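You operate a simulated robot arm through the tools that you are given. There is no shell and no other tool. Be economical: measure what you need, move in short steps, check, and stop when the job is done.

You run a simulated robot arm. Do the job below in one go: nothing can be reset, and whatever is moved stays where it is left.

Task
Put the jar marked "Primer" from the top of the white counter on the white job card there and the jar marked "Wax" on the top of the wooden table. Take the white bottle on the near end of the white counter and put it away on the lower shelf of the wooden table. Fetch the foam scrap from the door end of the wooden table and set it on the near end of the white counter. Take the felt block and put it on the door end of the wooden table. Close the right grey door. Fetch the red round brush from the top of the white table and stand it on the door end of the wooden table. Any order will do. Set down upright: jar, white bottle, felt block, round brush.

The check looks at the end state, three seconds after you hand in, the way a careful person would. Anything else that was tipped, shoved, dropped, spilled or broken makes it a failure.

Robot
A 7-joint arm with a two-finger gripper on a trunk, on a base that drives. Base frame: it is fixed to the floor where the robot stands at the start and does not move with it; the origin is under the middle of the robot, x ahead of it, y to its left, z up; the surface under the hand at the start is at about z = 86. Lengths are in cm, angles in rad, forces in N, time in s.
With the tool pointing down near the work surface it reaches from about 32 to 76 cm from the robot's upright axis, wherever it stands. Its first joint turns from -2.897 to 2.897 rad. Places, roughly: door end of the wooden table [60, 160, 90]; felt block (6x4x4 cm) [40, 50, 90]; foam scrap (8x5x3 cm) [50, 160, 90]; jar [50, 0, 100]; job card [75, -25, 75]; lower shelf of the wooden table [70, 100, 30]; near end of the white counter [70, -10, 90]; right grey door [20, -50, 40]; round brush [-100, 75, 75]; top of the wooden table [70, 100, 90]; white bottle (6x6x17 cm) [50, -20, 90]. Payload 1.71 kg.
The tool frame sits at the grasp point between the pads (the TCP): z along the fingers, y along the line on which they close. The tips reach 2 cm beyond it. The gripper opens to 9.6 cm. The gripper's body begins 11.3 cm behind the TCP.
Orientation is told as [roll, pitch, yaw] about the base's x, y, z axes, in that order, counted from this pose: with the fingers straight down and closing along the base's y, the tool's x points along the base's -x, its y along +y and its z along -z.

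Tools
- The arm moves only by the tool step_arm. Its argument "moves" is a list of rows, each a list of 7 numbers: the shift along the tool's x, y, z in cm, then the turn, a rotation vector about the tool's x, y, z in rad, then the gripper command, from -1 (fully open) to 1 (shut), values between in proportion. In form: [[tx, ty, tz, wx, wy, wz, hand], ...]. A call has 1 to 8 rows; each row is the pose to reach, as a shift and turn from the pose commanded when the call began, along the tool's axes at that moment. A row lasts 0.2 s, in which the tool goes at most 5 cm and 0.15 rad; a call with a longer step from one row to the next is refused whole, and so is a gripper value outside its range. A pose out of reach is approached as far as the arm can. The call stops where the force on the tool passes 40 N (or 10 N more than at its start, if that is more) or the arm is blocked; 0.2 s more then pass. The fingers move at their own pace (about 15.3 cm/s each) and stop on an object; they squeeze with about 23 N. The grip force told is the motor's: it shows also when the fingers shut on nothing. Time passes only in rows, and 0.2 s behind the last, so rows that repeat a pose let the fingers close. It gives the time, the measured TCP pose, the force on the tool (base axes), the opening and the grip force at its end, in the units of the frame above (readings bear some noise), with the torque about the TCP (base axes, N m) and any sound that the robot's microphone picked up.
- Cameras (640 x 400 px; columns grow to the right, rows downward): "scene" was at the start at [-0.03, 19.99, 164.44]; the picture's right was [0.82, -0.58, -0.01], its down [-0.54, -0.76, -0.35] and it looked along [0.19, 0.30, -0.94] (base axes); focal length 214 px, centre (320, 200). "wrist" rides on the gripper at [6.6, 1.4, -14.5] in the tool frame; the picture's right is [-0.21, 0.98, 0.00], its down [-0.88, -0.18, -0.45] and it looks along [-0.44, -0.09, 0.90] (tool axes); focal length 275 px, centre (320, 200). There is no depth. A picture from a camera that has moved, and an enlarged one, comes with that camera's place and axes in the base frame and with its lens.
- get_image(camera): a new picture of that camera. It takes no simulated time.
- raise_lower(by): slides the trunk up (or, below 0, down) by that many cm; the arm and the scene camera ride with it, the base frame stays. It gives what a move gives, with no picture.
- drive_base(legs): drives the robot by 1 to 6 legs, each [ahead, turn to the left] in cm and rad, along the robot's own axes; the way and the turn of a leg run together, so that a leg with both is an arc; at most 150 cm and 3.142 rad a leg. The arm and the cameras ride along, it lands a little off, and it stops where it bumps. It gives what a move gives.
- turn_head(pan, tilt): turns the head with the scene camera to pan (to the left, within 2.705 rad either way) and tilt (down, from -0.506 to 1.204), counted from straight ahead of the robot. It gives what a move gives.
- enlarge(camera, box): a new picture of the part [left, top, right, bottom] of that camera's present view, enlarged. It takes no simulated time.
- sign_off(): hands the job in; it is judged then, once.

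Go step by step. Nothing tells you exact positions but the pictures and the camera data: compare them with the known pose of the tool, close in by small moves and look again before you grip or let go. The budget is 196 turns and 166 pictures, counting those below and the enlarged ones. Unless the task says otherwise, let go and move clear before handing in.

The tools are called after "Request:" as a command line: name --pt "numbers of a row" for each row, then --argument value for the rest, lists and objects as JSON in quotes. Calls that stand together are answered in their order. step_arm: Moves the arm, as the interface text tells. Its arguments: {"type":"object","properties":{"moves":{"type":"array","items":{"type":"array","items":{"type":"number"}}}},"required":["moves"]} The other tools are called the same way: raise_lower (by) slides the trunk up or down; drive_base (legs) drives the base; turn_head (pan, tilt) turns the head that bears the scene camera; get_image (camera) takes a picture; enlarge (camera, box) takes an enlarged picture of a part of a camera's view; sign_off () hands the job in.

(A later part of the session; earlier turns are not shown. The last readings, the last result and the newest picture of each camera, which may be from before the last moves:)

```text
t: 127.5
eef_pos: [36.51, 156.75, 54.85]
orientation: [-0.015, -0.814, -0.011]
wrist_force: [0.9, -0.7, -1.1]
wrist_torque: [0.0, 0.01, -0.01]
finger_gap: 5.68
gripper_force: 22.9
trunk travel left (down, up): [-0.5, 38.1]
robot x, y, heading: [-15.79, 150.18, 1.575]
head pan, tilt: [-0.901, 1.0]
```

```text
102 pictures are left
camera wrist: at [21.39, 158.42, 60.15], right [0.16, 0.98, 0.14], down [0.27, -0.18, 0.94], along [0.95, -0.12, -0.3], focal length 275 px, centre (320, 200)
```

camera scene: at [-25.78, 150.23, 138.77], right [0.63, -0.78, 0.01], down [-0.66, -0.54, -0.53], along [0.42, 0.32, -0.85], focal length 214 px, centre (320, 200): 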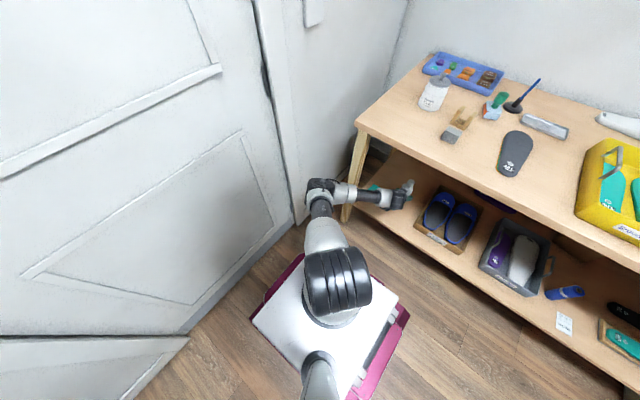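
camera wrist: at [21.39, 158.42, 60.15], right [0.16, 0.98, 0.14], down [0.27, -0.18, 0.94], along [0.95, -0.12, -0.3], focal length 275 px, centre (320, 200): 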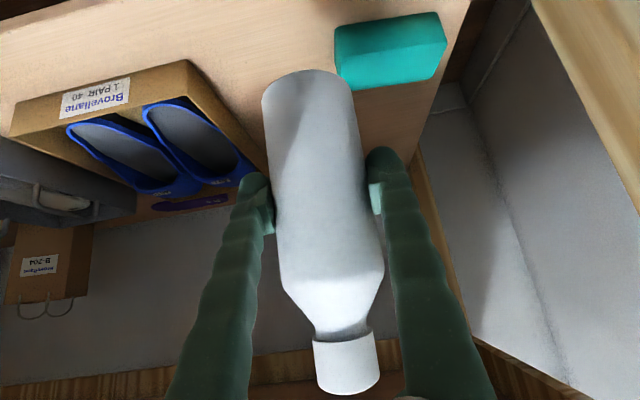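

The shelf is lower than thought (~24), so I'll need a more upright tool and a higher grip on the bottle. First move the base about 10 cm back from the table.

Request:
drive_base --legs '[[0, -0.3], [-36, 0], [0, 0.3]]'

Request:
raise_lower --by 27

Request:
drive_base --legs '[[36, 0]]'

Request:
get_image --camera "wrist"

Request:
get_image --camera "scene"

```text
t: 132.1
eef_pos: [25.95, 121.85, 54.92]
orientation: [-0.015, -0.811, -0.025]
wrist_force: [0.0, -0.5, -2.1]
wrist_torque: [-0.02, -0.01, 0.0]
finger_gap: 5.69
gripper_force: 23.7
trunk travel left (down, up): [-0.5, 38.1]
robot x, y, heading: [-26.37, 115.15, 1.57]
head pan, tilt: [-0.901, 1.0]
```

```text
t: 134.9
eef_pos: [25.91, 120.98, 81.89]
orientation: [0.008, -0.814, -0.041]
wrist_force: [0.4, -0.1, -1.7]
wrist_torque: [-0.01, 0.02, 0.02]
finger_gap: 5.68
gripper_force: 22.5
trunk travel left (down, up): [-27.5, 11.1]
robot x, y, heading: [-26.29, 115.6, 1.566]
head pan, tilt: [-0.901, 1.0]
```

```text
t: 137.3
eef_pos: [26.13, 157.33, 81.98]
orientation: [0.004, -0.813, -0.04]
wrist_force: [-0.9, 0.1, -3.2]
wrist_torque: [-0.02, -0.01, -0.01]
finger_gap: 5.67
gripper_force: 22.8
trunk travel left (down, up): [-27.5, 11.1]
robot x, y, heading: [-25.77, 151.78, 1.565]
head pan, tilt: [-0.901, 1.0]
```

```text
101 pictures are left
camera wrist: at [11.11, 159.15, 87.16], right [0.18, 0.97, 0.15], down [0.27, -0.2, 0.94], along [0.95, -0.13, -0.3], focal length 275 px, centre (320, 200)
```

wrist: 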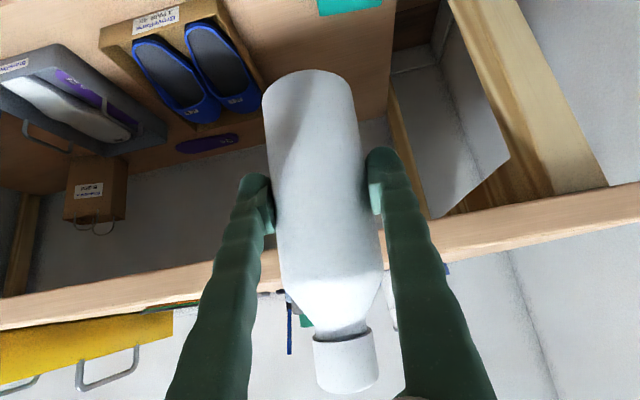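

```text
100 pictures are left
camera scene: at [-36.13, 152.99, 165.68], right [0.62, -0.79, 0.01], down [-0.66, -0.53, -0.53], along [0.42, 0.32, -0.85], focal length 214 px, centre (320, 200)
```

scene: 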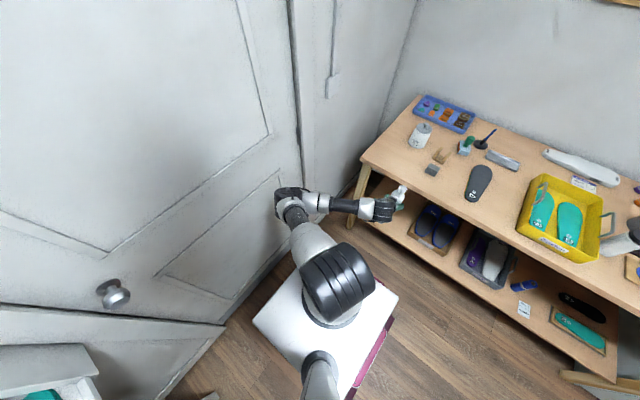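

Request:
step_arm --pt "-3 0.5 -2.8 0 0 0 1" --pt "-6 1 -5.5 -0.02 -0.03 -0.01 1" --pt "-9 2 -8.2 -0.044 -0.06 -0.027 1" --pt "-12 3 -11 -0.044 -0.092 -0.027 1" --pt "-14.5 4 -13.7 -0.044 -0.092 -0.027 1" --pt "-14.5 4 -13.7 -0.044 -0.092 -0.027 1"

```text
t: 138.7
eef_pos: [26.16, 159.52, 101.95]
orientation: [0.045, -0.905, -0.023]
wrist_force: [0.0, 1.3, -1.8]
wrist_torque: [-0.02, 0.03, 0.05]
finger_gap: 5.68
gripper_force: 23.2
trunk travel left (down, up): [-27.5, 11.1]
robot x, y, heading: [-26.27, 151.57, 1.561]
head pan, tilt: [-0.901, 1.0]
```

Request:
step_arm --pt "-2.4 1 3 0.01 0 0 1" --pt "-4.8 2 6 0.026 0 0 1" --pt "-7.2 3 9 0.026 0 0 1" --pt "-9.6 3.5 12 0.026 0 0 1" --pt "-11.4 3.5 14.5 0.026 0 0 1" --pt "-8.3 3.5 17 0.026 0 0 1" --pt "-5.8 3.5 19 0.026 0 0 1" --pt "-5.8 3.5 19 0.026 0 0 1"

Request:
get_image --camera "wrist"

```text
t: 140.5
eef_pos: [44.84, 163.66, 94.99]
orientation: [0.021, -0.905, -0.025]
wrist_force: [0.4, -1.4, -2.3]
wrist_torque: [0.01, 0.02, 0.05]
finger_gap: 5.68
gripper_force: 23.1
trunk travel left (down, up): [-27.5, 11.1]
robot x, y, heading: [-26.27, 151.85, 1.568]
head pan, tilt: [-0.901, 1.0]
```

```text
99 pictures are left
camera wrist: at [29.32, 165.0, 98.75], right [0.13, 0.98, 0.17], down [0.19, -0.2, 0.96], along [0.97, -0.1, -0.21], focal length 275 px, centre (320, 200)
```

wrist: 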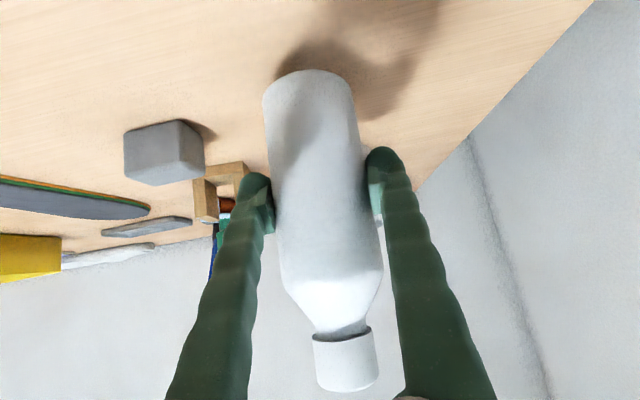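

Above a clear bit of tabletop; lower to contact.

Request:
step_arm --pt "0.9 0 0.7 0 0 0 1" --pt "1.5 0 1.2 0 0 0 1" --pt "1.8 0 1.4 0 0 0 1" --pt "2.0 0 1.6 0 0 0 1" --pt "2.1 0 1.7 0 0 0 1"

```text
t: 141.7
eef_pos: [44.88, 163.51, 92.62]
orientation: [0.022, -0.911, -0.022]
wrist_force: [0.4, 2.3, 16.7]
wrist_torque: [-0.24, -0.03, -0.01]
finger_gap: 5.69
gripper_force: 23.1
trunk travel left (down, up): [-27.5, 11.1]
robot x, y, heading: [-26.53, 151.94, 1.563]
head pan, tilt: [-0.901, 1.0]
```

Contact. Open, raise the grip point about 3 cm and make the tool steeper (pitch −0.5), then regrip.

Request:
step_arm --pt "-0.2 0 -0.1 0 0 0 -0.9" --pt "-0.2 0 -0.1 0 0 0 -0.9" --pt "-0.2 0 -0.1 0 0 0 -0.9" --pt "-1 0 -0.8 0 0.13 0 -0.9" --pt "-1.8 0 -1.4 0 0.27 0 -0.9" --pt "-2.5 0 -2 0 0.4 0 -0.9" --pt "-2.5 0 -2 0 0.4 0 -0.9"

Request:
get_image --camera "wrist"

```text
t: 143.3
eef_pos: [44.83, 163.57, 95.62]
orientation: [0.013, -0.506, -0.014]
wrist_force: [0.2, 1.0, 0.5]
wrist_torque: [-0.02, -0.01, 0.0]
finger_gap: 9.14
gripper_force: 0.1
trunk travel left (down, up): [-27.5, 11.1]
robot x, y, heading: [-26.03, 151.56, 1.566]
head pan, tilt: [-0.901, 1.0]
```

```text
98 pictures are left
camera wrist: at [32.02, 164.85, 105.1], right [0.19, 0.98, 0.11], down [0.55, -0.2, 0.81], along [0.81, -0.09, -0.57], focal length 275 px, centre (320, 200)
```

wrist: 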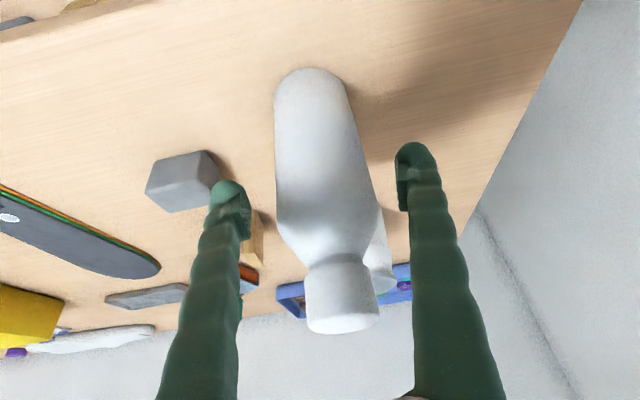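

Request:
step_arm --pt "0 0 0 0 0 0 0" --pt "0 0 0 0 0 0 1" --pt "0 0 0 0 0 0 1" --pt "-1.4 0 -2.6 0 0 0 1" --pt "-2.9 0 -5.3 0 0 0 1" --pt "-4 0 -7 0 0 0 1"

Request:
get_image --camera "wrist"

```text
t: 144.7
eef_pos: [45.01, 163.29, 103.65]
orientation: [0.014, -0.506, -0.015]
wrist_force: [-0.1, -0.7, -2.2]
wrist_torque: [0.03, 0.02, 0.0]
finger_gap: 5.73
gripper_force: 23.2
trunk travel left (down, up): [-27.5, 11.1]
robot x, y, heading: [-26.27, 151.44, 1.564]
head pan, tilt: [-0.901, 1.0]
```

```text
97 pictures are left
camera wrist: at [32.12, 164.58, 113.25], right [0.19, 0.98, 0.11], down [0.55, -0.2, 0.81], along [0.81, -0.09, -0.57], focal length 275 px, centre (320, 200)
```

wrist: 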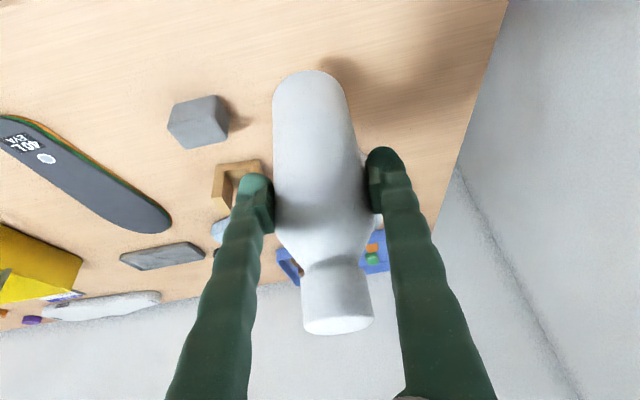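

Regripped. Retract clear of the table edge, then lower the trunk.

Request:
step_arm --pt "3.5 -1.5 -1.9 0 0 0 1" --pt "7 -3 -3.9 0 0 0 1" --pt "10.5 -5 -5.8 0 0 0 1" --pt "14 -7 -7.8 0 0 0 1" --pt "17 -9 -9.4 0 0 0 1" --pt "18.4 -10 -10.2 0 0 0 1" --pt "18.4 -10 -10.2 0 0 0 1"

```text
t: 146.3
eef_pos: [23.76, 153.72, 103.68]
orientation: [0.011, -0.504, -0.013]
wrist_force: [0.3, -0.5, -1.4]
wrist_torque: [0.0, 0.06, 0.0]
finger_gap: 5.71
gripper_force: 23.0
trunk travel left (down, up): [-27.5, 11.1]
robot x, y, heading: [-26.05, 151.86, 1.566]
head pan, tilt: [-0.901, 1.0]
```

Request:
raise_lower --by -27.4

Request:
step_arm --pt "1.9 0 3.5 0 0 0 1" --pt "3.9 0 7 0 0 0 1" --pt "5.8 0 10.5 0 0 0 1" --pt "7.8 0 14 0 0 0 1" --pt "9.2 0 16.6 0 0 0 1"

Request:
get_image --camera "wrist"

Request:
get_image --camera "scene"

```text
t: 149.1
eef_pos: [23.73, 153.49, 76.46]
orientation: [0.013, -0.504, -0.012]
wrist_force: [-0.1, -0.5, -2.3]
wrist_torque: [0.0, 0.03, -0.03]
finger_gap: 5.7
gripper_force: 22.8
trunk travel left (down, up): [-0.1, 38.5]
robot x, y, heading: [-26.31, 151.9, 1.565]
head pan, tilt: [-0.901, 1.0]
```

```text
t: 150.3
eef_pos: [23.69, 153.76, 57.06]
orientation: [0.014, -0.507, -0.012]
wrist_force: [0.1, -0.8, -1.8]
wrist_torque: [-0.01, 0.0, 0.04]
finger_gap: 5.71
gripper_force: 22.9
trunk travel left (down, up): [-0.1, 38.5]
robot x, y, heading: [-25.89, 151.74, 1.567]
head pan, tilt: [-0.901, 1.0]
```

```text
96 pictures are left
camera wrist: at [10.79, 155.04, 66.63], right [0.19, 0.98, 0.11], down [0.55, -0.2, 0.81], along [0.81, -0.09, -0.57], focal length 275 px, centre (320, 200)
```

wrist: 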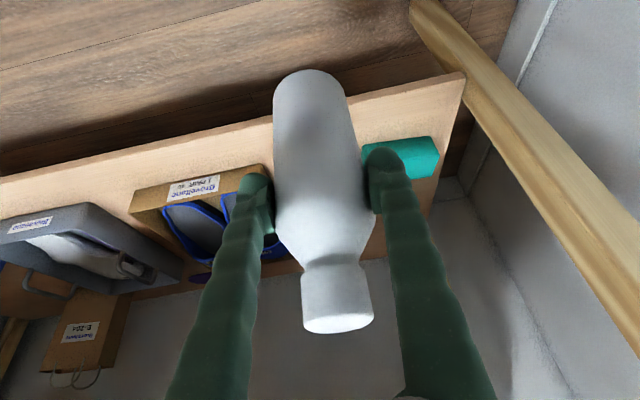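

```text
95 pictures are left
camera scene: at [-36.14, 152.35, 138.39], right [0.62, -0.79, 0.01], down [-0.66, -0.53, -0.53], along [0.43, 0.32, -0.85], focal length 214 px, centre (320, 200)
```

scene: 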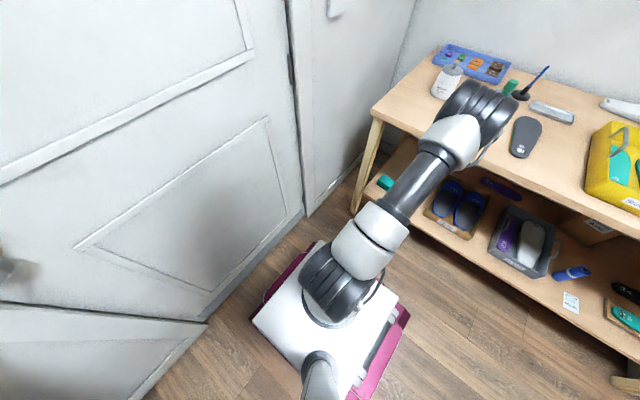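

Working posture is good now. Lower further, then go forward under the tabletop.

Request:
step_arm --pt "1.9 0 3.5 0 0 0 1" --pt "3.9 0 7 0 0 0 1" --pt "5.3 0 9.6 0 0 0 1"

Request:
get_image --camera "wrist"

```text
t: 151.1
eef_pos: [23.66, 153.82, 46.21]
orientation: [0.013, -0.505, -0.013]
wrist_force: [-0.1, 0.0, -0.7]
wrist_torque: [-0.02, 0.06, -0.01]
finger_gap: 5.72
gripper_force: 23.3
trunk travel left (down, up): [-0.1, 38.5]
robot x, y, heading: [-26.46, 151.64, 1.566]
head pan, tilt: [-0.901, 1.0]
```

```text
94 pictures are left
camera wrist: at [10.89, 155.09, 55.67], right [0.19, 0.98, 0.11], down [0.55, -0.2, 0.81], along [0.81, -0.09, -0.57], focal length 275 px, centre (320, 200)
```

wrist: 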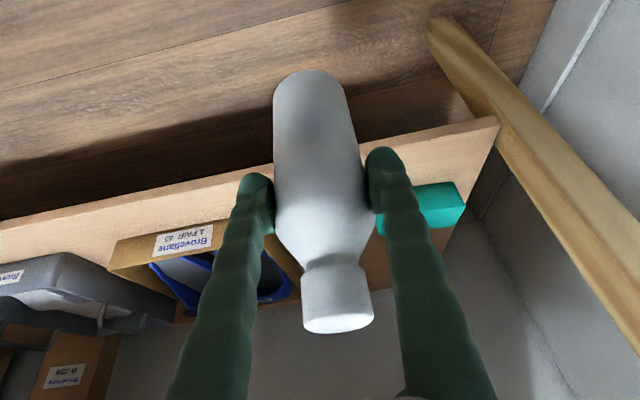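

Shelf top is at z≈29, front edge x≈38.7. Move forward to x≈45.5.

Request:
step_arm --pt "-3.5 0 1.9 0 0 0 1" --pt "-7 0 3.9 0 0 0 1" --pt "-10.5 0 5.8 0 0 0 1" --pt "-14 -0.5 7.8 0 0 0 1" --pt "-17 -0.5 9.4 0 0 0 1" --pt "-19.1 -0.5 10.6 0 0 0 1" --pt "-19.1 -0.5 10.6 0 0 0 1"

Request:
get_image --camera "wrist"

Request:
get_image --camera "scene"

```text
t: 152.7
eef_pos: [45.58, 153.22, 46.06]
orientation: [0.013, -0.506, -0.011]
wrist_force: [0.0, 0.0, -2.1]
wrist_torque: [-0.02, 0.04, -0.01]
finger_gap: 5.69
gripper_force: 22.6
trunk travel left (down, up): [-0.1, 38.5]
robot x, y, heading: [-26.17, 151.94, 1.564]
head pan, tilt: [-0.901, 1.0]
```

```text
93 pictures are left
camera wrist: at [32.75, 154.45, 55.61], right [0.19, 0.98, 0.11], down [0.55, -0.2, 0.81], along [0.81, -0.09, -0.57], focal length 275 px, centre (320, 200)
```

wrist: 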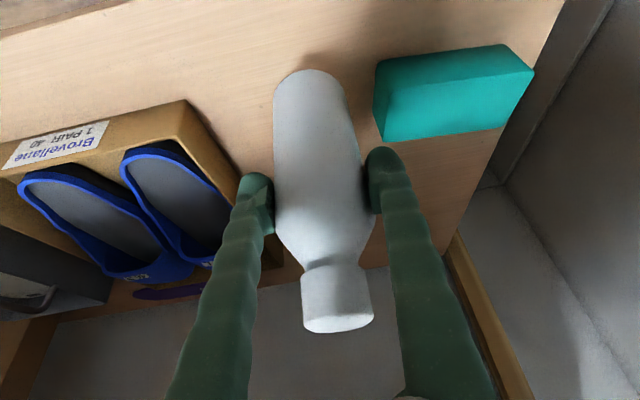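

```text
92 pictures are left
camera scene: at [-36.11, 152.35, 138.4], right [0.62, -0.79, 0.01], down [-0.66, -0.53, -0.53], along [0.42, 0.32, -0.85], focal length 214 px, centre (320, 200)
```

scene: 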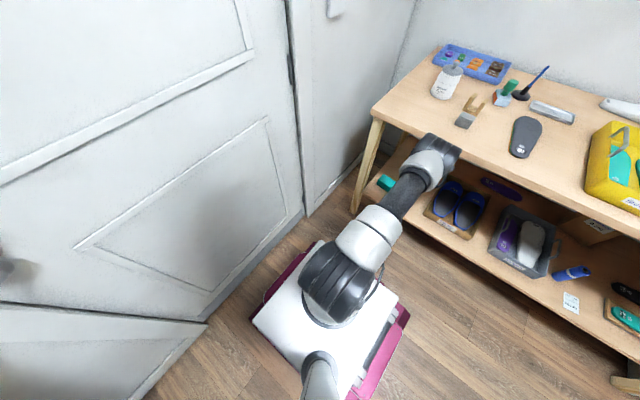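

Clear on both sides. Lower to the shelf.

Request:
step_arm --pt "1.5 0 2.6 0 0 0 1" --pt "2.7 0 4.8 0 0 0 1" --pt "3.2 0 5.7 0 0 0 1" --pt "3.5 0 6.3 0 0 0 1" --pt "3.7 0 6.7 0 0 0 1" --pt "3.85 0 7.0 0 0 0 1"

```text
t: 154.1
eef_pos: [45.64, 153.18, 38.37]
orientation: [0.015, -0.511, -0.012]
wrist_force: [-0.1, 2.5, 16.8]
wrist_torque: [-0.26, -0.32, -0.04]
finger_gap: 5.69
gripper_force: 22.8
trunk travel left (down, up): [-0.1, 38.5]
robot x, y, heading: [-26.08, 151.89, 1.564]
head pan, tilt: [-0.901, 1.0]
```

Contact at the expected height. Release a little and retreat along the tool axis.

Request:
step_arm --pt "-0.1 0 -0.2 0 0 0 1" --pt "-0.1 0 -0.2 0 0 0 -0.55" --pt "-0.1 0 -0.2 0 0 0 -0.55" --pt "-0.1 0 -3 0 0 0 -0.55" --pt "-0.1 0 -6 0 0 0 -0.55" --pt "-0.1 0 -10 0 0 0 -0.55" --pt "-0.1 0 -14 0 0 0 -0.55"

Request:
get_image --camera "wrist"

```text
t: 155.7
eef_pos: [38.86, 153.2, 50.66]
orientation: [0.014, -0.507, -0.013]
wrist_force: [-1.0, 0.2, -0.5]
wrist_torque: [0.02, 0.0, 0.02]
finger_gap: 7.42
gripper_force: 0.1
trunk travel left (down, up): [-0.1, 38.5]
robot x, y, heading: [-26.33, 151.84, 1.566]
head pan, tilt: [-0.901, 1.0]
```

```text
91 pictures are left
camera wrist: at [25.91, 154.47, 60.14], right [0.19, 0.98, 0.11], down [0.55, -0.2, 0.81], along [0.81, -0.09, -0.57], focal length 275 px, centre (320, 200)
```

wrist: 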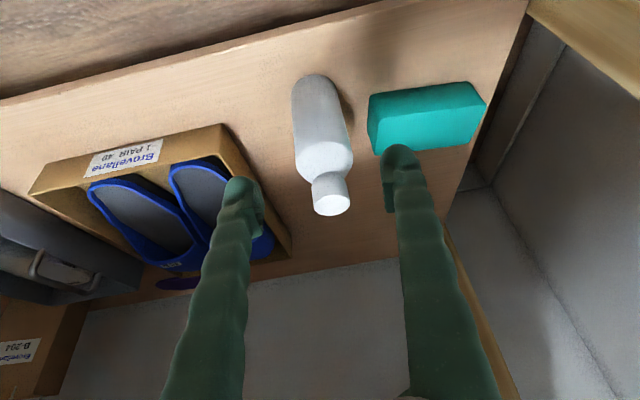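

Bottle stands on the lower shelf. Retract and raise.

Request:
step_arm --pt "3.5 0 -1.9 0 0 0 -0.55" --pt "7 0 -3.9 0 0 0 -0.55" --pt "10.5 0 -5.8 0 0 0 -0.55" --pt "14 0 -7.8 0 0 0 -0.55" --pt "12.5 0 -11 0 0.1 0 -0.55" --pt "10.5 0 -14.5 0 0.2 0 -0.55" --pt "8.5 0 -18 0 0.3 0 -0.55"

Request:
raise_lower --by 27.4

Request:
turn_head --pan 2.2 --tilt 0.7

Request:
get_image --camera "scene"

```text
t: 157.3
eef_pos: [22.74, 153.07, 62.14]
orientation: [0.012, -0.206, -0.009]
wrist_force: [0.0, 1.3, -0.6]
wrist_torque: [0.0, 0.02, -0.02]
finger_gap: 7.42
gripper_force: 0.0
trunk travel left (down, up): [-0.1, 38.5]
robot x, y, heading: [-26.14, 151.72, 1.566]
head pan, tilt: [-0.901, 1.0]
```

```text
t: 160.1
eef_pos: [22.75, 153.02, 89.5]
orientation: [0.011, -0.206, -0.01]
wrist_force: [0.4, 0.0, 1.2]
wrist_torque: [-0.04, 0.02, -0.02]
finger_gap: 7.46
gripper_force: 0.1
trunk travel left (down, up): [-27.5, 11.1]
robot x, y, heading: [-26.21, 151.37, 1.565]
head pan, tilt: [-0.901, 1.0]
```

```text
t: 162.8
eef_pos: [22.73, 153.12, 89.53]
orientation: [0.012, -0.205, -0.009]
wrist_force: [-0.1, -0.5, 0.6]
wrist_torque: [-0.02, 0.01, -0.01]
finger_gap: 7.43
gripper_force: 0.1
trunk travel left (down, up): [-27.5, 11.1]
robot x, y, heading: [-26.11, 151.79, 1.565]
head pan, tilt: [2.201, 0.7]
```

```text
90 pictures are left
camera scene: at [-48.53, 143.59, 168.17], right [-0.58, 0.81, -0.01], down [0.52, 0.36, -0.77], along [-0.62, -0.46, -0.64], focal length 214 px, centre (320, 200)
```

scene: 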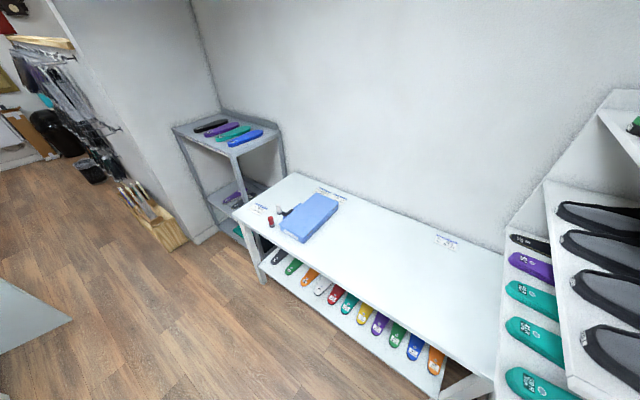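

The red brush is on the white table near (-105,65). Drive back there.

Request:
drive_base --legs '[[0, -0.25], [-82, 0], [0, 0.25]]'

Request:
turn_head --pan 1.8 --tilt 0.9

Request:
get_image --camera "scene"

```text
t: 169.3
eef_pos: [2.38, 74.13, 89.36]
orientation: [0.018, -0.205, -0.004]
wrist_force: [0.7, 0.3, 0.4]
wrist_torque: [-0.02, 0.03, 0.03]
finger_gap: 7.45
gripper_force: 0.0
trunk travel left (down, up): [-27.5, 11.1]
robot x, y, heading: [-46.38, 72.91, 1.574]
head pan, tilt: [2.201, 0.7]
```

```text
t: 170.2
eef_pos: [2.47, 74.92, 89.49]
orientation: [0.008, -0.207, -0.002]
wrist_force: [0.4, 0.3, -0.1]
wrist_torque: [-0.04, 0.0, 0.02]
finger_gap: 7.47
gripper_force: 0.0
trunk travel left (down, up): [-27.5, 11.1]
robot x, y, heading: [-46.3, 73.1, 1.574]
head pan, tilt: [1.799, 0.901]
```

```text
89 pictures are left
camera scene: at [-69.32, 63.32, 166.3], right [-0.23, 0.97, 0.01], down [0.76, 0.18, -0.62], along [-0.61, -0.13, -0.79], focal length 214 px, centre (320, 200)
```

scene: 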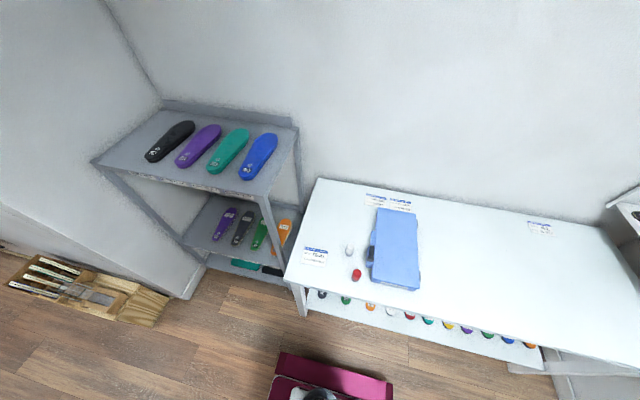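

Brush ≈(-103,71.5). Swing the arm around the front to the left side, in several chords, levelling the tool first.

Request:
step_arm --pt "2.56 3.25 -1.81 0 0.07 0 -0.55" --pt "5.12 6.5 -3.62 0 0.14 0 -0.55" --pt "7.7 9.75 -5.4 0 0.207 0 -0.55" --pt "10.25 13 -7.25 0 0.207 0 -0.55" --pt "12.8 16.25 -9 0 0.207 0 -0.55" --pt "15.4 19.5 -10.9 0 0.207 0 -0.55" --pt "18 22.75 -12.7 0 0.207 0 -0.55" --pt "20.5 26 -14.5 0 0.207 0 -1"

```text
t: 172.0
eef_pos: [-20.7, 101.37, 99.57]
orientation: [0.003, 0.0, 0.001]
wrist_force: [-0.2, 0.4, 0.3]
wrist_torque: [-0.06, -0.07, 0.02]
finger_gap: 9.6
gripper_force: 0.2
trunk travel left (down, up): [-27.5, 11.1]
robot x, y, heading: [-46.47, 73.17, 1.567]
head pan, tilt: [1.799, 0.901]
```

Request:
step_arm --pt "4.5 2.5 0 0 0 -0.145 -1" --pt "9 4.5 0 0 0 -0.29 -1" --pt "13.5 6.5 0 0 0 -0.435 -1" --pt "18 8 0 0 0 -0.58 -1" --pt "22.5 9.5 0 0 0 -0.725 -1" --pt "27 10.5 0 0 0 -0.87 -1" --pt "31.5 11 0 0 0 -1.015 -1" --pt "36 11 0 0 0 -1.16 -1"

```text
refused: row 1 steps farther than a row can; nothing moved
```

Request:
step_arm --pt "4.4 2.2 0 0 0 -0.145 -1" --pt "8.8 4.2 0 0 0 -0.29 -1" --pt "13.2 6 0 0 0 -0.435 -1" --pt "17.6 7.5 0 0 0 -0.58 -1" --pt "22.1 8.8 0 0 0 -0.725 -1" --pt "26.6 9.8 0 0 0 -0.87 -1" --pt "31.2 10.6 0 0 0 -1.015 -1" --pt "36 11 0 0 0 -1.16 -1"

```text
t: 173.8
eef_pos: [-56.78, 112.36, 99.89]
orientation: [0.005, -0.007, 1.163]
wrist_force: [0.2, -0.5, 0.2]
wrist_torque: [0.03, 0.0, -0.02]
finger_gap: 9.6
gripper_force: 0.1
trunk travel left (down, up): [-27.5, 11.1]
robot x, y, heading: [-46.22, 73.06, 1.57]
head pan, tilt: [1.799, 0.901]
```

Request:
step_arm --pt "4.2 2.1 0 0 0 -0.145 -1" --pt "8.5 4.3 0 0 0 -0.29 -1" --pt "12.7 6.4 0 0 0 -0.435 -1" --pt "17 8.5 0 0 0 -0.58 -1" --pt "21.2 10.7 0 0 0 -0.725 -1" --pt "25.5 12.8 0 0 0 -0.87 -1" --pt "29.7 15 0 0 0 -1.015 -1" --pt "34 17.1 0 0 0 -1.16 -1"

Request:
get_image --camera "wrist"

```text
t: 175.6
eef_pos: [-85.93, 87.46, 99.45]
orientation: [-0.006, -0.005, 2.322]
wrist_force: [-0.7, -0.2, -0.7]
wrist_torque: [0.04, -0.08, -0.03]
finger_gap: 9.6
gripper_force: 0.0
trunk travel left (down, up): [-27.5, 11.1]
robot x, y, heading: [-46.67, 73.49, 1.567]
head pan, tilt: [1.799, 0.901]
```

```text
88 pictures are left
camera wrist: at [-82.51, 81.62, 113.95], right [-0.86, -0.52, 0.0], down [-0.46, 0.76, 0.45], along [-0.23, 0.39, -0.89], focal length 275 px, centre (320, 200)
```

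wrist: 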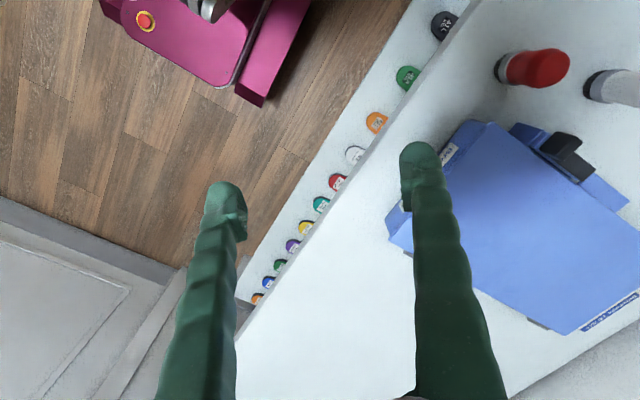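

Brush at ≈(-103.2,70.1), standing about 7–8 cm tall. Move above it.

Request:
step_arm --pt "0.1 4.2 0 0 0 0 -1" --pt "0.3 8.4 0 0 0 0 -1" --pt "0.5 12.6 0 0 0 0 -1" --pt "0.6 16.8 0 0 0 0 -1" --pt "0.8 21 0 0 0 0 -0.5" --pt "0.9 24.5 0 0 0 0 -0.5" --pt "0.9 24.5 0 0 0 0 -0.5"

Request:
get_image --camera "wrist"

```text
t: 177.2
eef_pos: [-103.43, 70.63, 99.74]
orientation: [0.001, -0.01, 2.313]
wrist_force: [-0.6, -0.4, -0.8]
wrist_torque: [0.01, 0.0, 0.02]
finger_gap: 7.24
gripper_force: 0.0
trunk travel left (down, up): [-27.5, 11.1]
robot x, y, heading: [-46.96, 72.78, 1.561]
head pan, tilt: [1.799, 0.901]
```

```text
87 pictures are left
camera wrist: at [-99.96, 64.83, 114.15], right [-0.86, -0.51, 0.0], down [-0.45, 0.77, 0.45], along [-0.23, 0.39, -0.89], focal length 275 px, centre (320, 200)
```

wrist: 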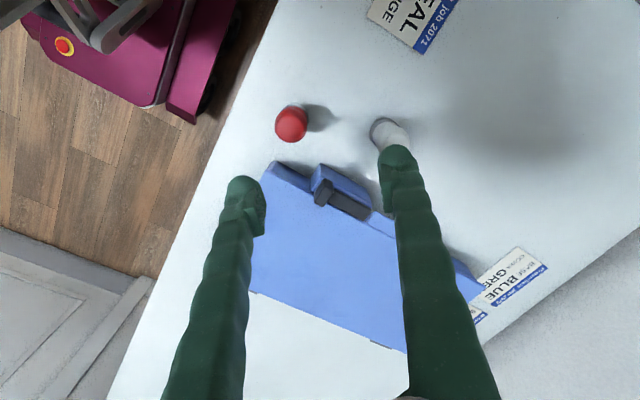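

Triangulating again: top at ≈(-100.4,71.2, 86.7). Adjust and come partway down.

Request:
step_arm --pt "1.6 -2.6 0 0 0.01 0 -0.5" --pt "1.6 -2.6 4 0 0.01 0 -0.5" --pt "1.6 -2.6 7.5 0 0.01 0 -0.5" --pt "1.6 -2.6 7.5 0 0.01 0 -0.5"

Request:
get_image --camera "wrist"

```text
t: 178.2
eef_pos: [-100.36, 71.52, 92.44]
orientation: [0.005, 0.0, 2.31]
wrist_force: [-0.3, -0.5, 1.0]
wrist_torque: [-0.04, 0.0, -0.02]
finger_gap: 7.21
gripper_force: 0.1
trunk travel left (down, up): [-27.5, 11.1]
robot x, y, heading: [-46.53, 72.86, 1.574]
head pan, tilt: [1.799, 0.901]
```

```text
86 pictures are left
camera wrist: at [-97.03, 65.73, 106.9], right [-0.86, -0.51, 0.0], down [-0.45, 0.77, 0.45], along [-0.23, 0.38, -0.9], focal length 275 px, centre (320, 200)
```

wrist: 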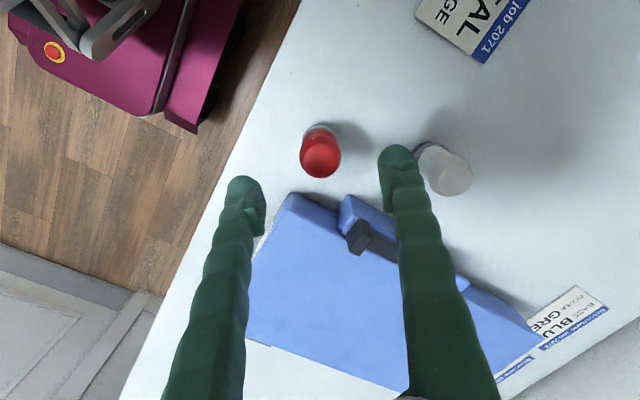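

Aligned. Descend and grip the brush.

Request:
step_arm --pt "0 0 3 0 0 0 -0.5" --pt "0 0 6 0 0 0 -0.5" --pt "0 0 8 0 0 0 -0.5" --pt "0 0 8 0 0 0 -0.5"

Request:
get_image --camera "wrist"

```text
t: 179.4
eef_pos: [-101.27, 74.03, 85.26]
orientation: [0.007, -0.021, 2.236]
wrist_force: [-0.9, -0.3, -0.7]
wrist_torque: [0.0, 0.02, 0.01]
finger_gap: 7.22
gripper_force: 0.0
trunk travel left (down, up): [-27.5, 11.1]
robot x, y, heading: [-46.72, 72.97, 1.571]
head pan, tilt: [1.799, 0.901]
stopped in row 4: the arm was blocked; the commanded pose is now the measured one
```

```text
85 pictures are left
camera wrist: at [-98.21, 67.76, 99.67], right [-0.9, -0.44, 0.01], down [-0.39, 0.8, 0.46], along [-0.21, 0.41, -0.89], focal length 275 px, centre (320, 200)
```

wrist: 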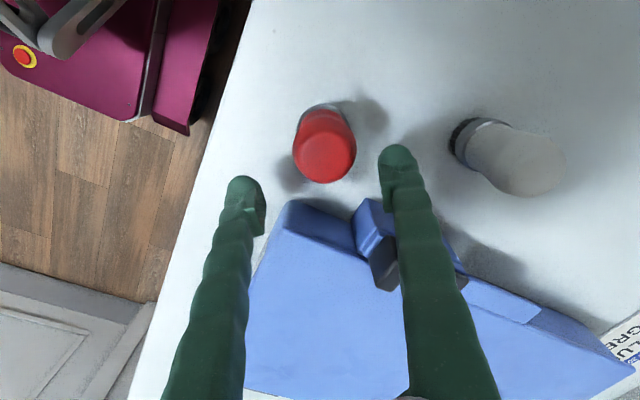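

The arm reported itself blocked without any force on the tool. I look at the arm's posture.

Request:
turn_head --pan 1.2 --tilt 1.0

Request:
get_image --camera "scene"

```text
t: 180.4
eef_pos: [-101.32, 73.88, 85.15]
orientation: [0.002, -0.021, 2.237]
wrist_force: [-0.2, 0.3, 0.3]
wrist_torque: [-0.01, 0.04, -0.01]
finger_gap: 7.21
gripper_force: 0.0
trunk travel left (down, up): [-27.5, 11.1]
robot x, y, heading: [-46.61, 72.87, 1.567]
head pan, tilt: [1.201, 1.0]
```

```text
84 pictures are left
camera scene: at [-68.49, 72.15, 165.7], right [0.36, 0.93, -0.02], down [0.78, -0.31, -0.54], along [-0.5, 0.18, -0.84], focal length 214 px, centre (320, 200)
```

scene: 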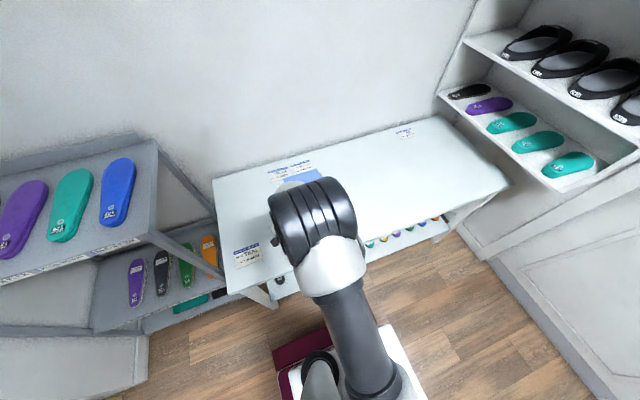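

The head pole stands on the robot's left side, in the way of the arm there. I'll lift, swing the arm back to the front, and re-stand facing the white table.

Request:
step_arm --pt "0 0 -4 0 0 0 -0.5" --pt "0 0 -8 0 0 0 -0.5" --pt "0 0 -12 0 0 0 -0.5" --pt "0 0 -16 0 0 0 -0.5" --pt "0 0 -20 0 0 0 -0.5"

Request:
get_image --camera "wrist"

```text
t: 181.6
eef_pos: [-100.37, 73.24, 103.94]
orientation: [-0.018, -0.011, 2.246]
wrist_force: [0.4, -0.1, -1.0]
wrist_torque: [0.02, 0.02, 0.0]
finger_gap: 7.19
gripper_force: 0.0
trunk travel left (down, up): [-27.5, 11.1]
robot x, y, heading: [-46.46, 73.14, 1.567]
head pan, tilt: [1.201, 1.0]
```

```text
83 pictures are left
camera wrist: at [-97.53, 66.97, 118.44], right [-0.89, -0.45, -0.02], down [-0.41, 0.79, 0.46], along [-0.19, 0.41, -0.89], focal length 275 px, centre (320, 200)
```

wrist: 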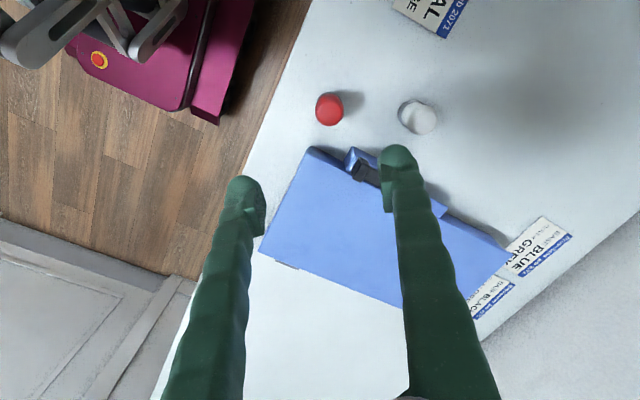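

Request:
step_arm --pt "-1 -4.5 0 0 0 0.1 -0.5" --pt "-2 -9 0 0 0 0.2 -0.5" --pt "-3.1 -13.5 0 0 0 0.3 -0.5" --pt "-4.1 -18 0 0 0 0.4 -0.5" --pt "-5.1 -22.5 0 0 0 0.5 -0.5" --pt "-6.2 -27 0 0 0 0.6 -0.5" --pt "-7.2 -31.5 0 0 0 0.7 -0.5" --pt "-8.2 -36 0 0 0 0.8 -0.5"

Request:
drive_base --legs '[[0, 0.3], [-26, 0], [0, 1.27]]'

Request:
turn_head --pan -0.3 --tilt 0.9

Request:
get_image --camera "scene"

```text
t: 183.4
eef_pos: [-78.67, 101.3, 105.26]
orientation: [0.016, -0.01, 1.477]
wrist_force: [-0.6, 0.6, -0.5]
wrist_torque: [-0.03, 0.01, -0.01]
finger_gap: 7.21
gripper_force: 0.1
trunk travel left (down, up): [-27.5, 11.1]
robot x, y, heading: [-46.37, 72.92, 1.569]
head pan, tilt: [1.201, 1.0]
```

```text
t: 190.1
eef_pos: [-68.45, 16.72, 105.17]
orientation: [0.016, -0.013, 3.006]
wrist_force: [0.5, -0.7, -0.4]
wrist_torque: [0.03, 0.01, 0.0]
finger_gap: 7.2
gripper_force: 0.0
trunk travel left (down, up): [-27.5, 11.1]
robot x, y, heading: [-38.77, 47.88, 3.094]
head pan, tilt: [1.201, 1.0]
```

```text
t: 191.7
eef_pos: [-66.81, 16.63, 105.54]
orientation: [0.019, -0.025, 3.006]
wrist_force: [0.5, -0.2, 0.5]
wrist_torque: [0.0, 0.03, -0.01]
finger_gap: 7.22
gripper_force: 0.1
trunk travel left (down, up): [-27.5, 11.1]
robot x, y, heading: [-38.85, 48.05, 3.097]
head pan, tilt: [-0.3, 0.901]
```

```text
82 pictures are left
camera scene: at [-43.34, 34.88, 166.35], right [0.34, 0.94, 0.01], down [0.75, -0.27, -0.61], along [-0.57, 0.21, -0.79], focal length 214 px, centre (320, 200)
```

scene: 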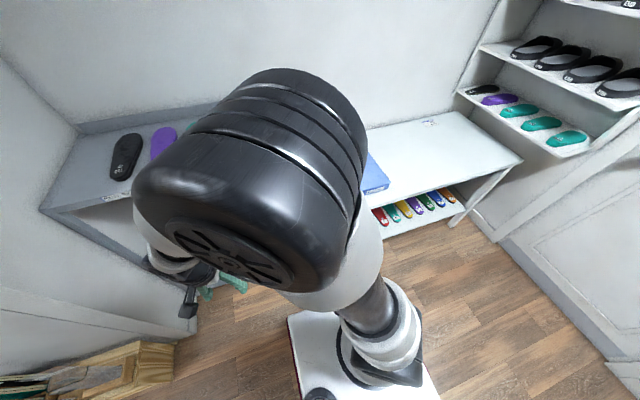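

Request:
step_arm --pt "-1.5 -4.6 -0.75 0 0.025 0 -0.5" --pt "-3 -9.2 -1.5 0 0.025 0 -0.5" --pt "-4.5 -13.8 -2.2 0 0.025 0 -0.5" --pt "-6 -18.4 -3 0 0.025 0 -0.5" --pt "-7.5 -23 -3.7 0 0.025 0 -0.5" --pt "-9 -27.6 -4.5 0 0.025 0 -0.5" --pt "-10.5 -32.2 -5.2 0 0.025 0 -0.5" --pt "-12.1 -36.7 -6 0 0.025 0 -0.5"

Request:
get_image --camera "wrist"

```text
t: 193.5
eef_pos: [-73.85, 54.69, 111.26]
orientation: [0.017, -0.002, 3.006]
wrist_force: [0.5, 0.5, -0.3]
wrist_torque: [0.0, -0.01, -0.05]
finger_gap: 7.18
gripper_force: 0.0
trunk travel left (down, up): [-27.5, 11.1]
robot x, y, heading: [-38.98, 48.03, 3.098]
head pan, tilt: [-0.3, 0.901]
```

```text
81 pictures are left
camera wrist: at [-67.51, 52.74, 125.73], right [-0.34, -0.94, 0.02], down [-0.84, 0.31, 0.44], along [-0.42, 0.13, -0.9], focal length 275 px, centre (320, 200)
```

wrist: 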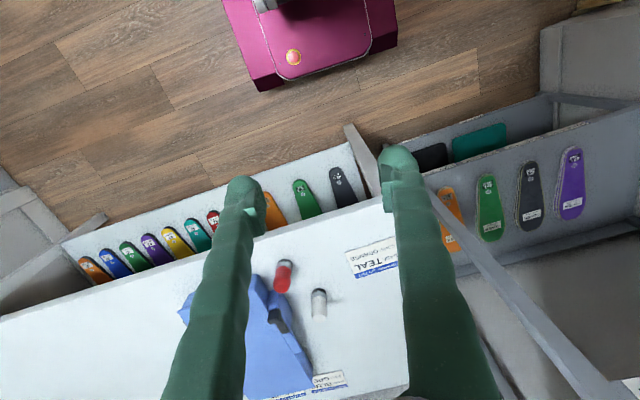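

Request:
step_arm --pt "-4 -1.8 0 0.017 0 0.11 -0.5" --pt "-8 -3.6 0 0.017 0 0.22 -0.5" --pt "-12.2 -5.5 0 0.017 0 0.33 -0.5" --pt "-16.3 -7.4 0 0.017 0 0.45 -0.5" --pt "-20.4 -9.2 0 0.017 0 0.57 -0.5" --pt "-24.5 -11 0 0.017 0 0.69 -0.5" --pt "-28.5 -12.9 2 0.017 0 0.8 -0.5" --pt "-28.5 -12.9 4 0.017 0 0.8 -0.5"

Request:
get_image --camera "wrist"

```text
t: 195.3
eef_pos: [-100.31, 71.37, 107.21]
orientation: [-0.002, 0.002, 2.203]
wrist_force: [1.1, -0.1, 0.3]
wrist_torque: [0.0, 0.02, -0.04]
finger_gap: 7.18
gripper_force: 0.1
trunk travel left (down, up): [-27.5, 11.1]
robot x, y, heading: [-38.63, 47.83, 3.098]
head pan, tilt: [-0.3, 0.901]
```

```text
80 pictures are left
camera wrist: at [-97.57, 65.15, 121.73], right [-0.91, -0.41, 0.0], down [-0.37, 0.82, 0.44], along [-0.18, 0.4, -0.9], focal length 275 px, centre (320, 200)
```

wrist: 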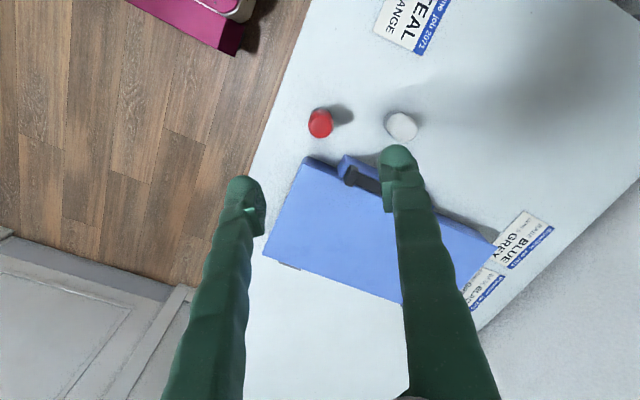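

Aligned. Descend.

Request:
step_arm --pt "0 0 4.5 0 0 0 -0.5" --pt "0 0 9 0 0 0 -0.5" --pt "0 0 13.5 0 0 0 -0.5" --pt "0 0 17.5 0 0 0 -0.5" --pt "0 0 20 0 0 0 -0.5" --pt "0 0 22 0 0 0 -0.5" --pt "0 0 22 0 0 0 -0.5"

Request:
get_image --camera "wrist"

```text
t: 196.9
eef_pos: [-100.01, 71.16, 85.16]
orientation: [-0.003, 0.004, 2.206]
wrist_force: [-0.3, 0.7, 0.4]
wrist_torque: [0.0, 0.05, -0.02]
finger_gap: 7.18
gripper_force: 0.1
trunk travel left (down, up): [-27.5, 11.1]
robot x, y, heading: [-38.58, 48.05, 3.095]
head pan, tilt: [-0.3, 0.901]
```

```text
79 pictures are left
camera wrist: at [-97.39, 65.08, 99.65], right [-0.91, -0.42, 0.0], down [-0.37, 0.82, 0.44], along [-0.18, 0.4, -0.9], focal length 275 px, centre (320, 200)
```

wrist: 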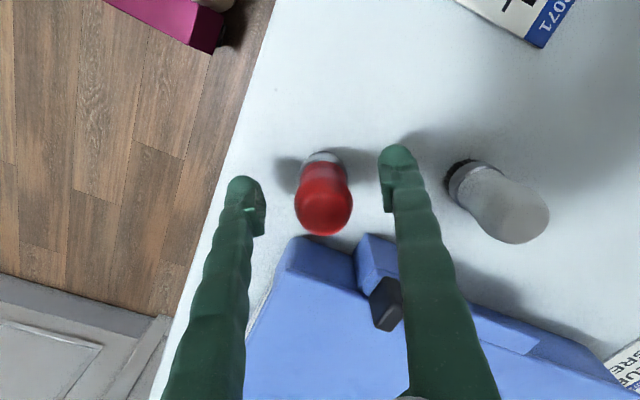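

Request:
step_arm --pt "0 0 1 0 0 0 -0.5" --pt "0 0 2.2 0 0 0 -0.5" --pt "0 0 2.2 0 0 0 1" --pt "0 0 2.2 0 0 0 1" --pt "0 0 2.2 0 0 0 1"

Request:
get_image --camera "wrist"

```text
t: 198.1
eef_pos: [-100.21, 71.17, 82.95]
orientation: [-0.005, 0.005, 2.207]
wrist_force: [0.6, 0.4, 0.4]
wrist_torque: [0.01, 0.01, -0.02]
finger_gap: 3.2
gripper_force: 22.9
trunk travel left (down, up): [-27.5, 11.1]
robot x, y, heading: [-38.48, 47.96, 3.096]
head pan, tilt: [-0.3, 0.901]
```

```text
78 pictures are left
camera wrist: at [-97.49, 65.03, 97.55], right [-0.91, -0.42, 0.0], down [-0.37, 0.82, 0.44], along [-0.18, 0.4, -0.9], focal length 275 px, centre (320, 200)
```

wrist: 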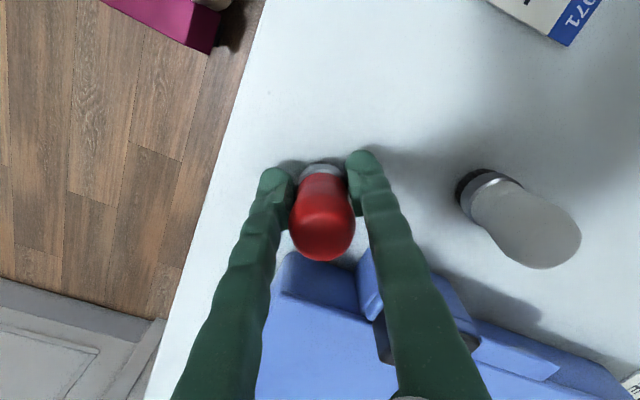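

Gripped. Lift straight up and draw the arm in.

Request:
step_arm --pt "0 0 -4.5 0 0 0 1" --pt "0 0 -9 0 0 0 1" --pt "0 0 -14 0 0 0 1" --pt "0 0 -19 0 0 0 1" --pt "0 0 -24 0 0 0 1" --pt "0 0 -28 0 0 0 1"

Request:
step_arm --pt "4.4 -0.9 0 0 0 0 1" --pt "8.8 -1.8 0 0 0 0 1" --pt "13.2 -2.7 0 0 0 0 1" --pt "17.6 -3.6 0 0 0 0 1" --pt "22 -4.5 0 0 0 0 1"

Request:
get_image --camera "wrist"

```text
t: 199.5
eef_pos: [-100.09, 71.08, 111.07]
orientation: [-0.004, 0.003, 2.207]
wrist_force: [0.3, 0.2, -1.0]
wrist_torque: [0.01, 0.01, 0.0]
finger_gap: 3.21
gripper_force: 22.8
trunk travel left (down, up): [-27.5, 11.1]
robot x, y, heading: [-38.26, 48.1, 3.098]
head pan, tilt: [-0.3, 0.901]
```

```text
t: 200.7
eef_pos: [-83.48, 55.91, 111.22]
orientation: [0.0, 0.003, 2.206]
wrist_force: [1.3, -0.4, -0.8]
wrist_torque: [-0.01, 0.0, -0.01]
finger_gap: 3.17
gripper_force: 22.2
trunk travel left (down, up): [-27.5, 11.1]
robot x, y, heading: [-38.59, 48.09, 3.089]
head pan, tilt: [-0.3, 0.901]
```

```text
77 pictures are left
camera wrist: at [-80.79, 49.81, 125.73], right [-0.91, -0.41, 0.0], down [-0.37, 0.82, 0.44], along [-0.18, 0.4, -0.9], focal length 275 px, centre (320, 200)
```

wrist: 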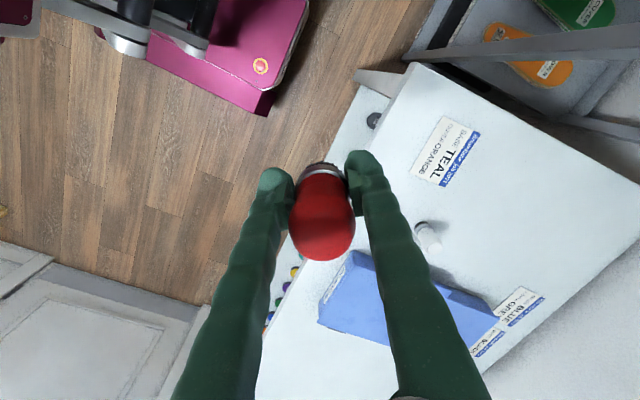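

Request:
drive_base --legs '[[0, -1.885], [96, 0], [0, 0.37]]'

Request:
turn_head --pan -0.9 --tilt 0.9

Request:
get_image --camera "scene"

Request:
get_image --camera "wrist"

```text
t: 212.7
eef_pos: [0.07, 183.15, 111.15]
orientation: [-0.001, 0.005, 0.69]
wrist_force: [0.0, -0.9, -0.6]
wrist_torque: [-0.01, 0.0, -0.03]
finger_gap: 3.16
gripper_force: 23.4
trunk travel left (down, up): [-27.5, 11.1]
robot x, y, heading: [-5.65, 137.88, 1.581]
head pan, tilt: [-0.3, 0.901]
```

```text
t: 213.7
eef_pos: [0.16, 181.43, 111.74]
orientation: [0.011, -0.006, 0.69]
wrist_force: [0.5, -0.3, -0.3]
wrist_torque: [-0.02, 0.02, 0.01]
finger_gap: 3.19
gripper_force: 23.5
trunk travel left (down, up): [-27.5, 11.1]
robot x, y, heading: [-6.03, 137.56, 1.578]
head pan, tilt: [-0.901, 0.901]
```

```text
76 pictures are left
camera scene: at [-15.08, 139.32, 166.39], right [0.63, -0.78, 0.01], down [-0.61, -0.5, -0.61], along [0.48, 0.38, -0.79], focal length 214 px, centre (320, 200)
```

scene: 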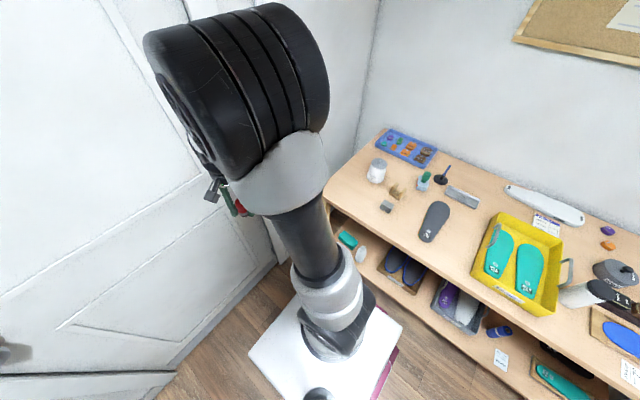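

```text
75 pictures are left
camera wrist: at [-5.87, 178.18, 126.28], right [-0.46, 0.89, 0.01], down [0.8, 0.41, 0.45], along [0.39, 0.22, -0.89], focal length 275 px, centre (320, 200)
```

wrist: 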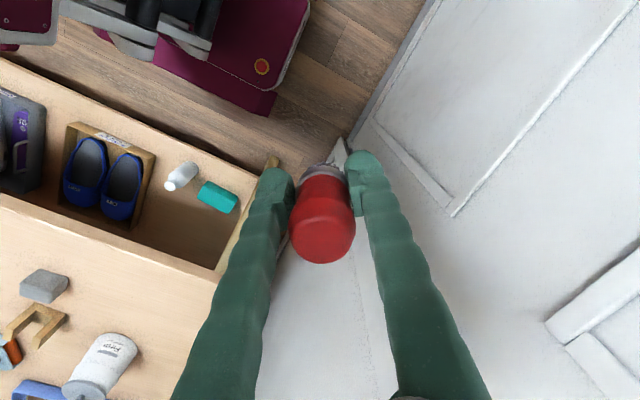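

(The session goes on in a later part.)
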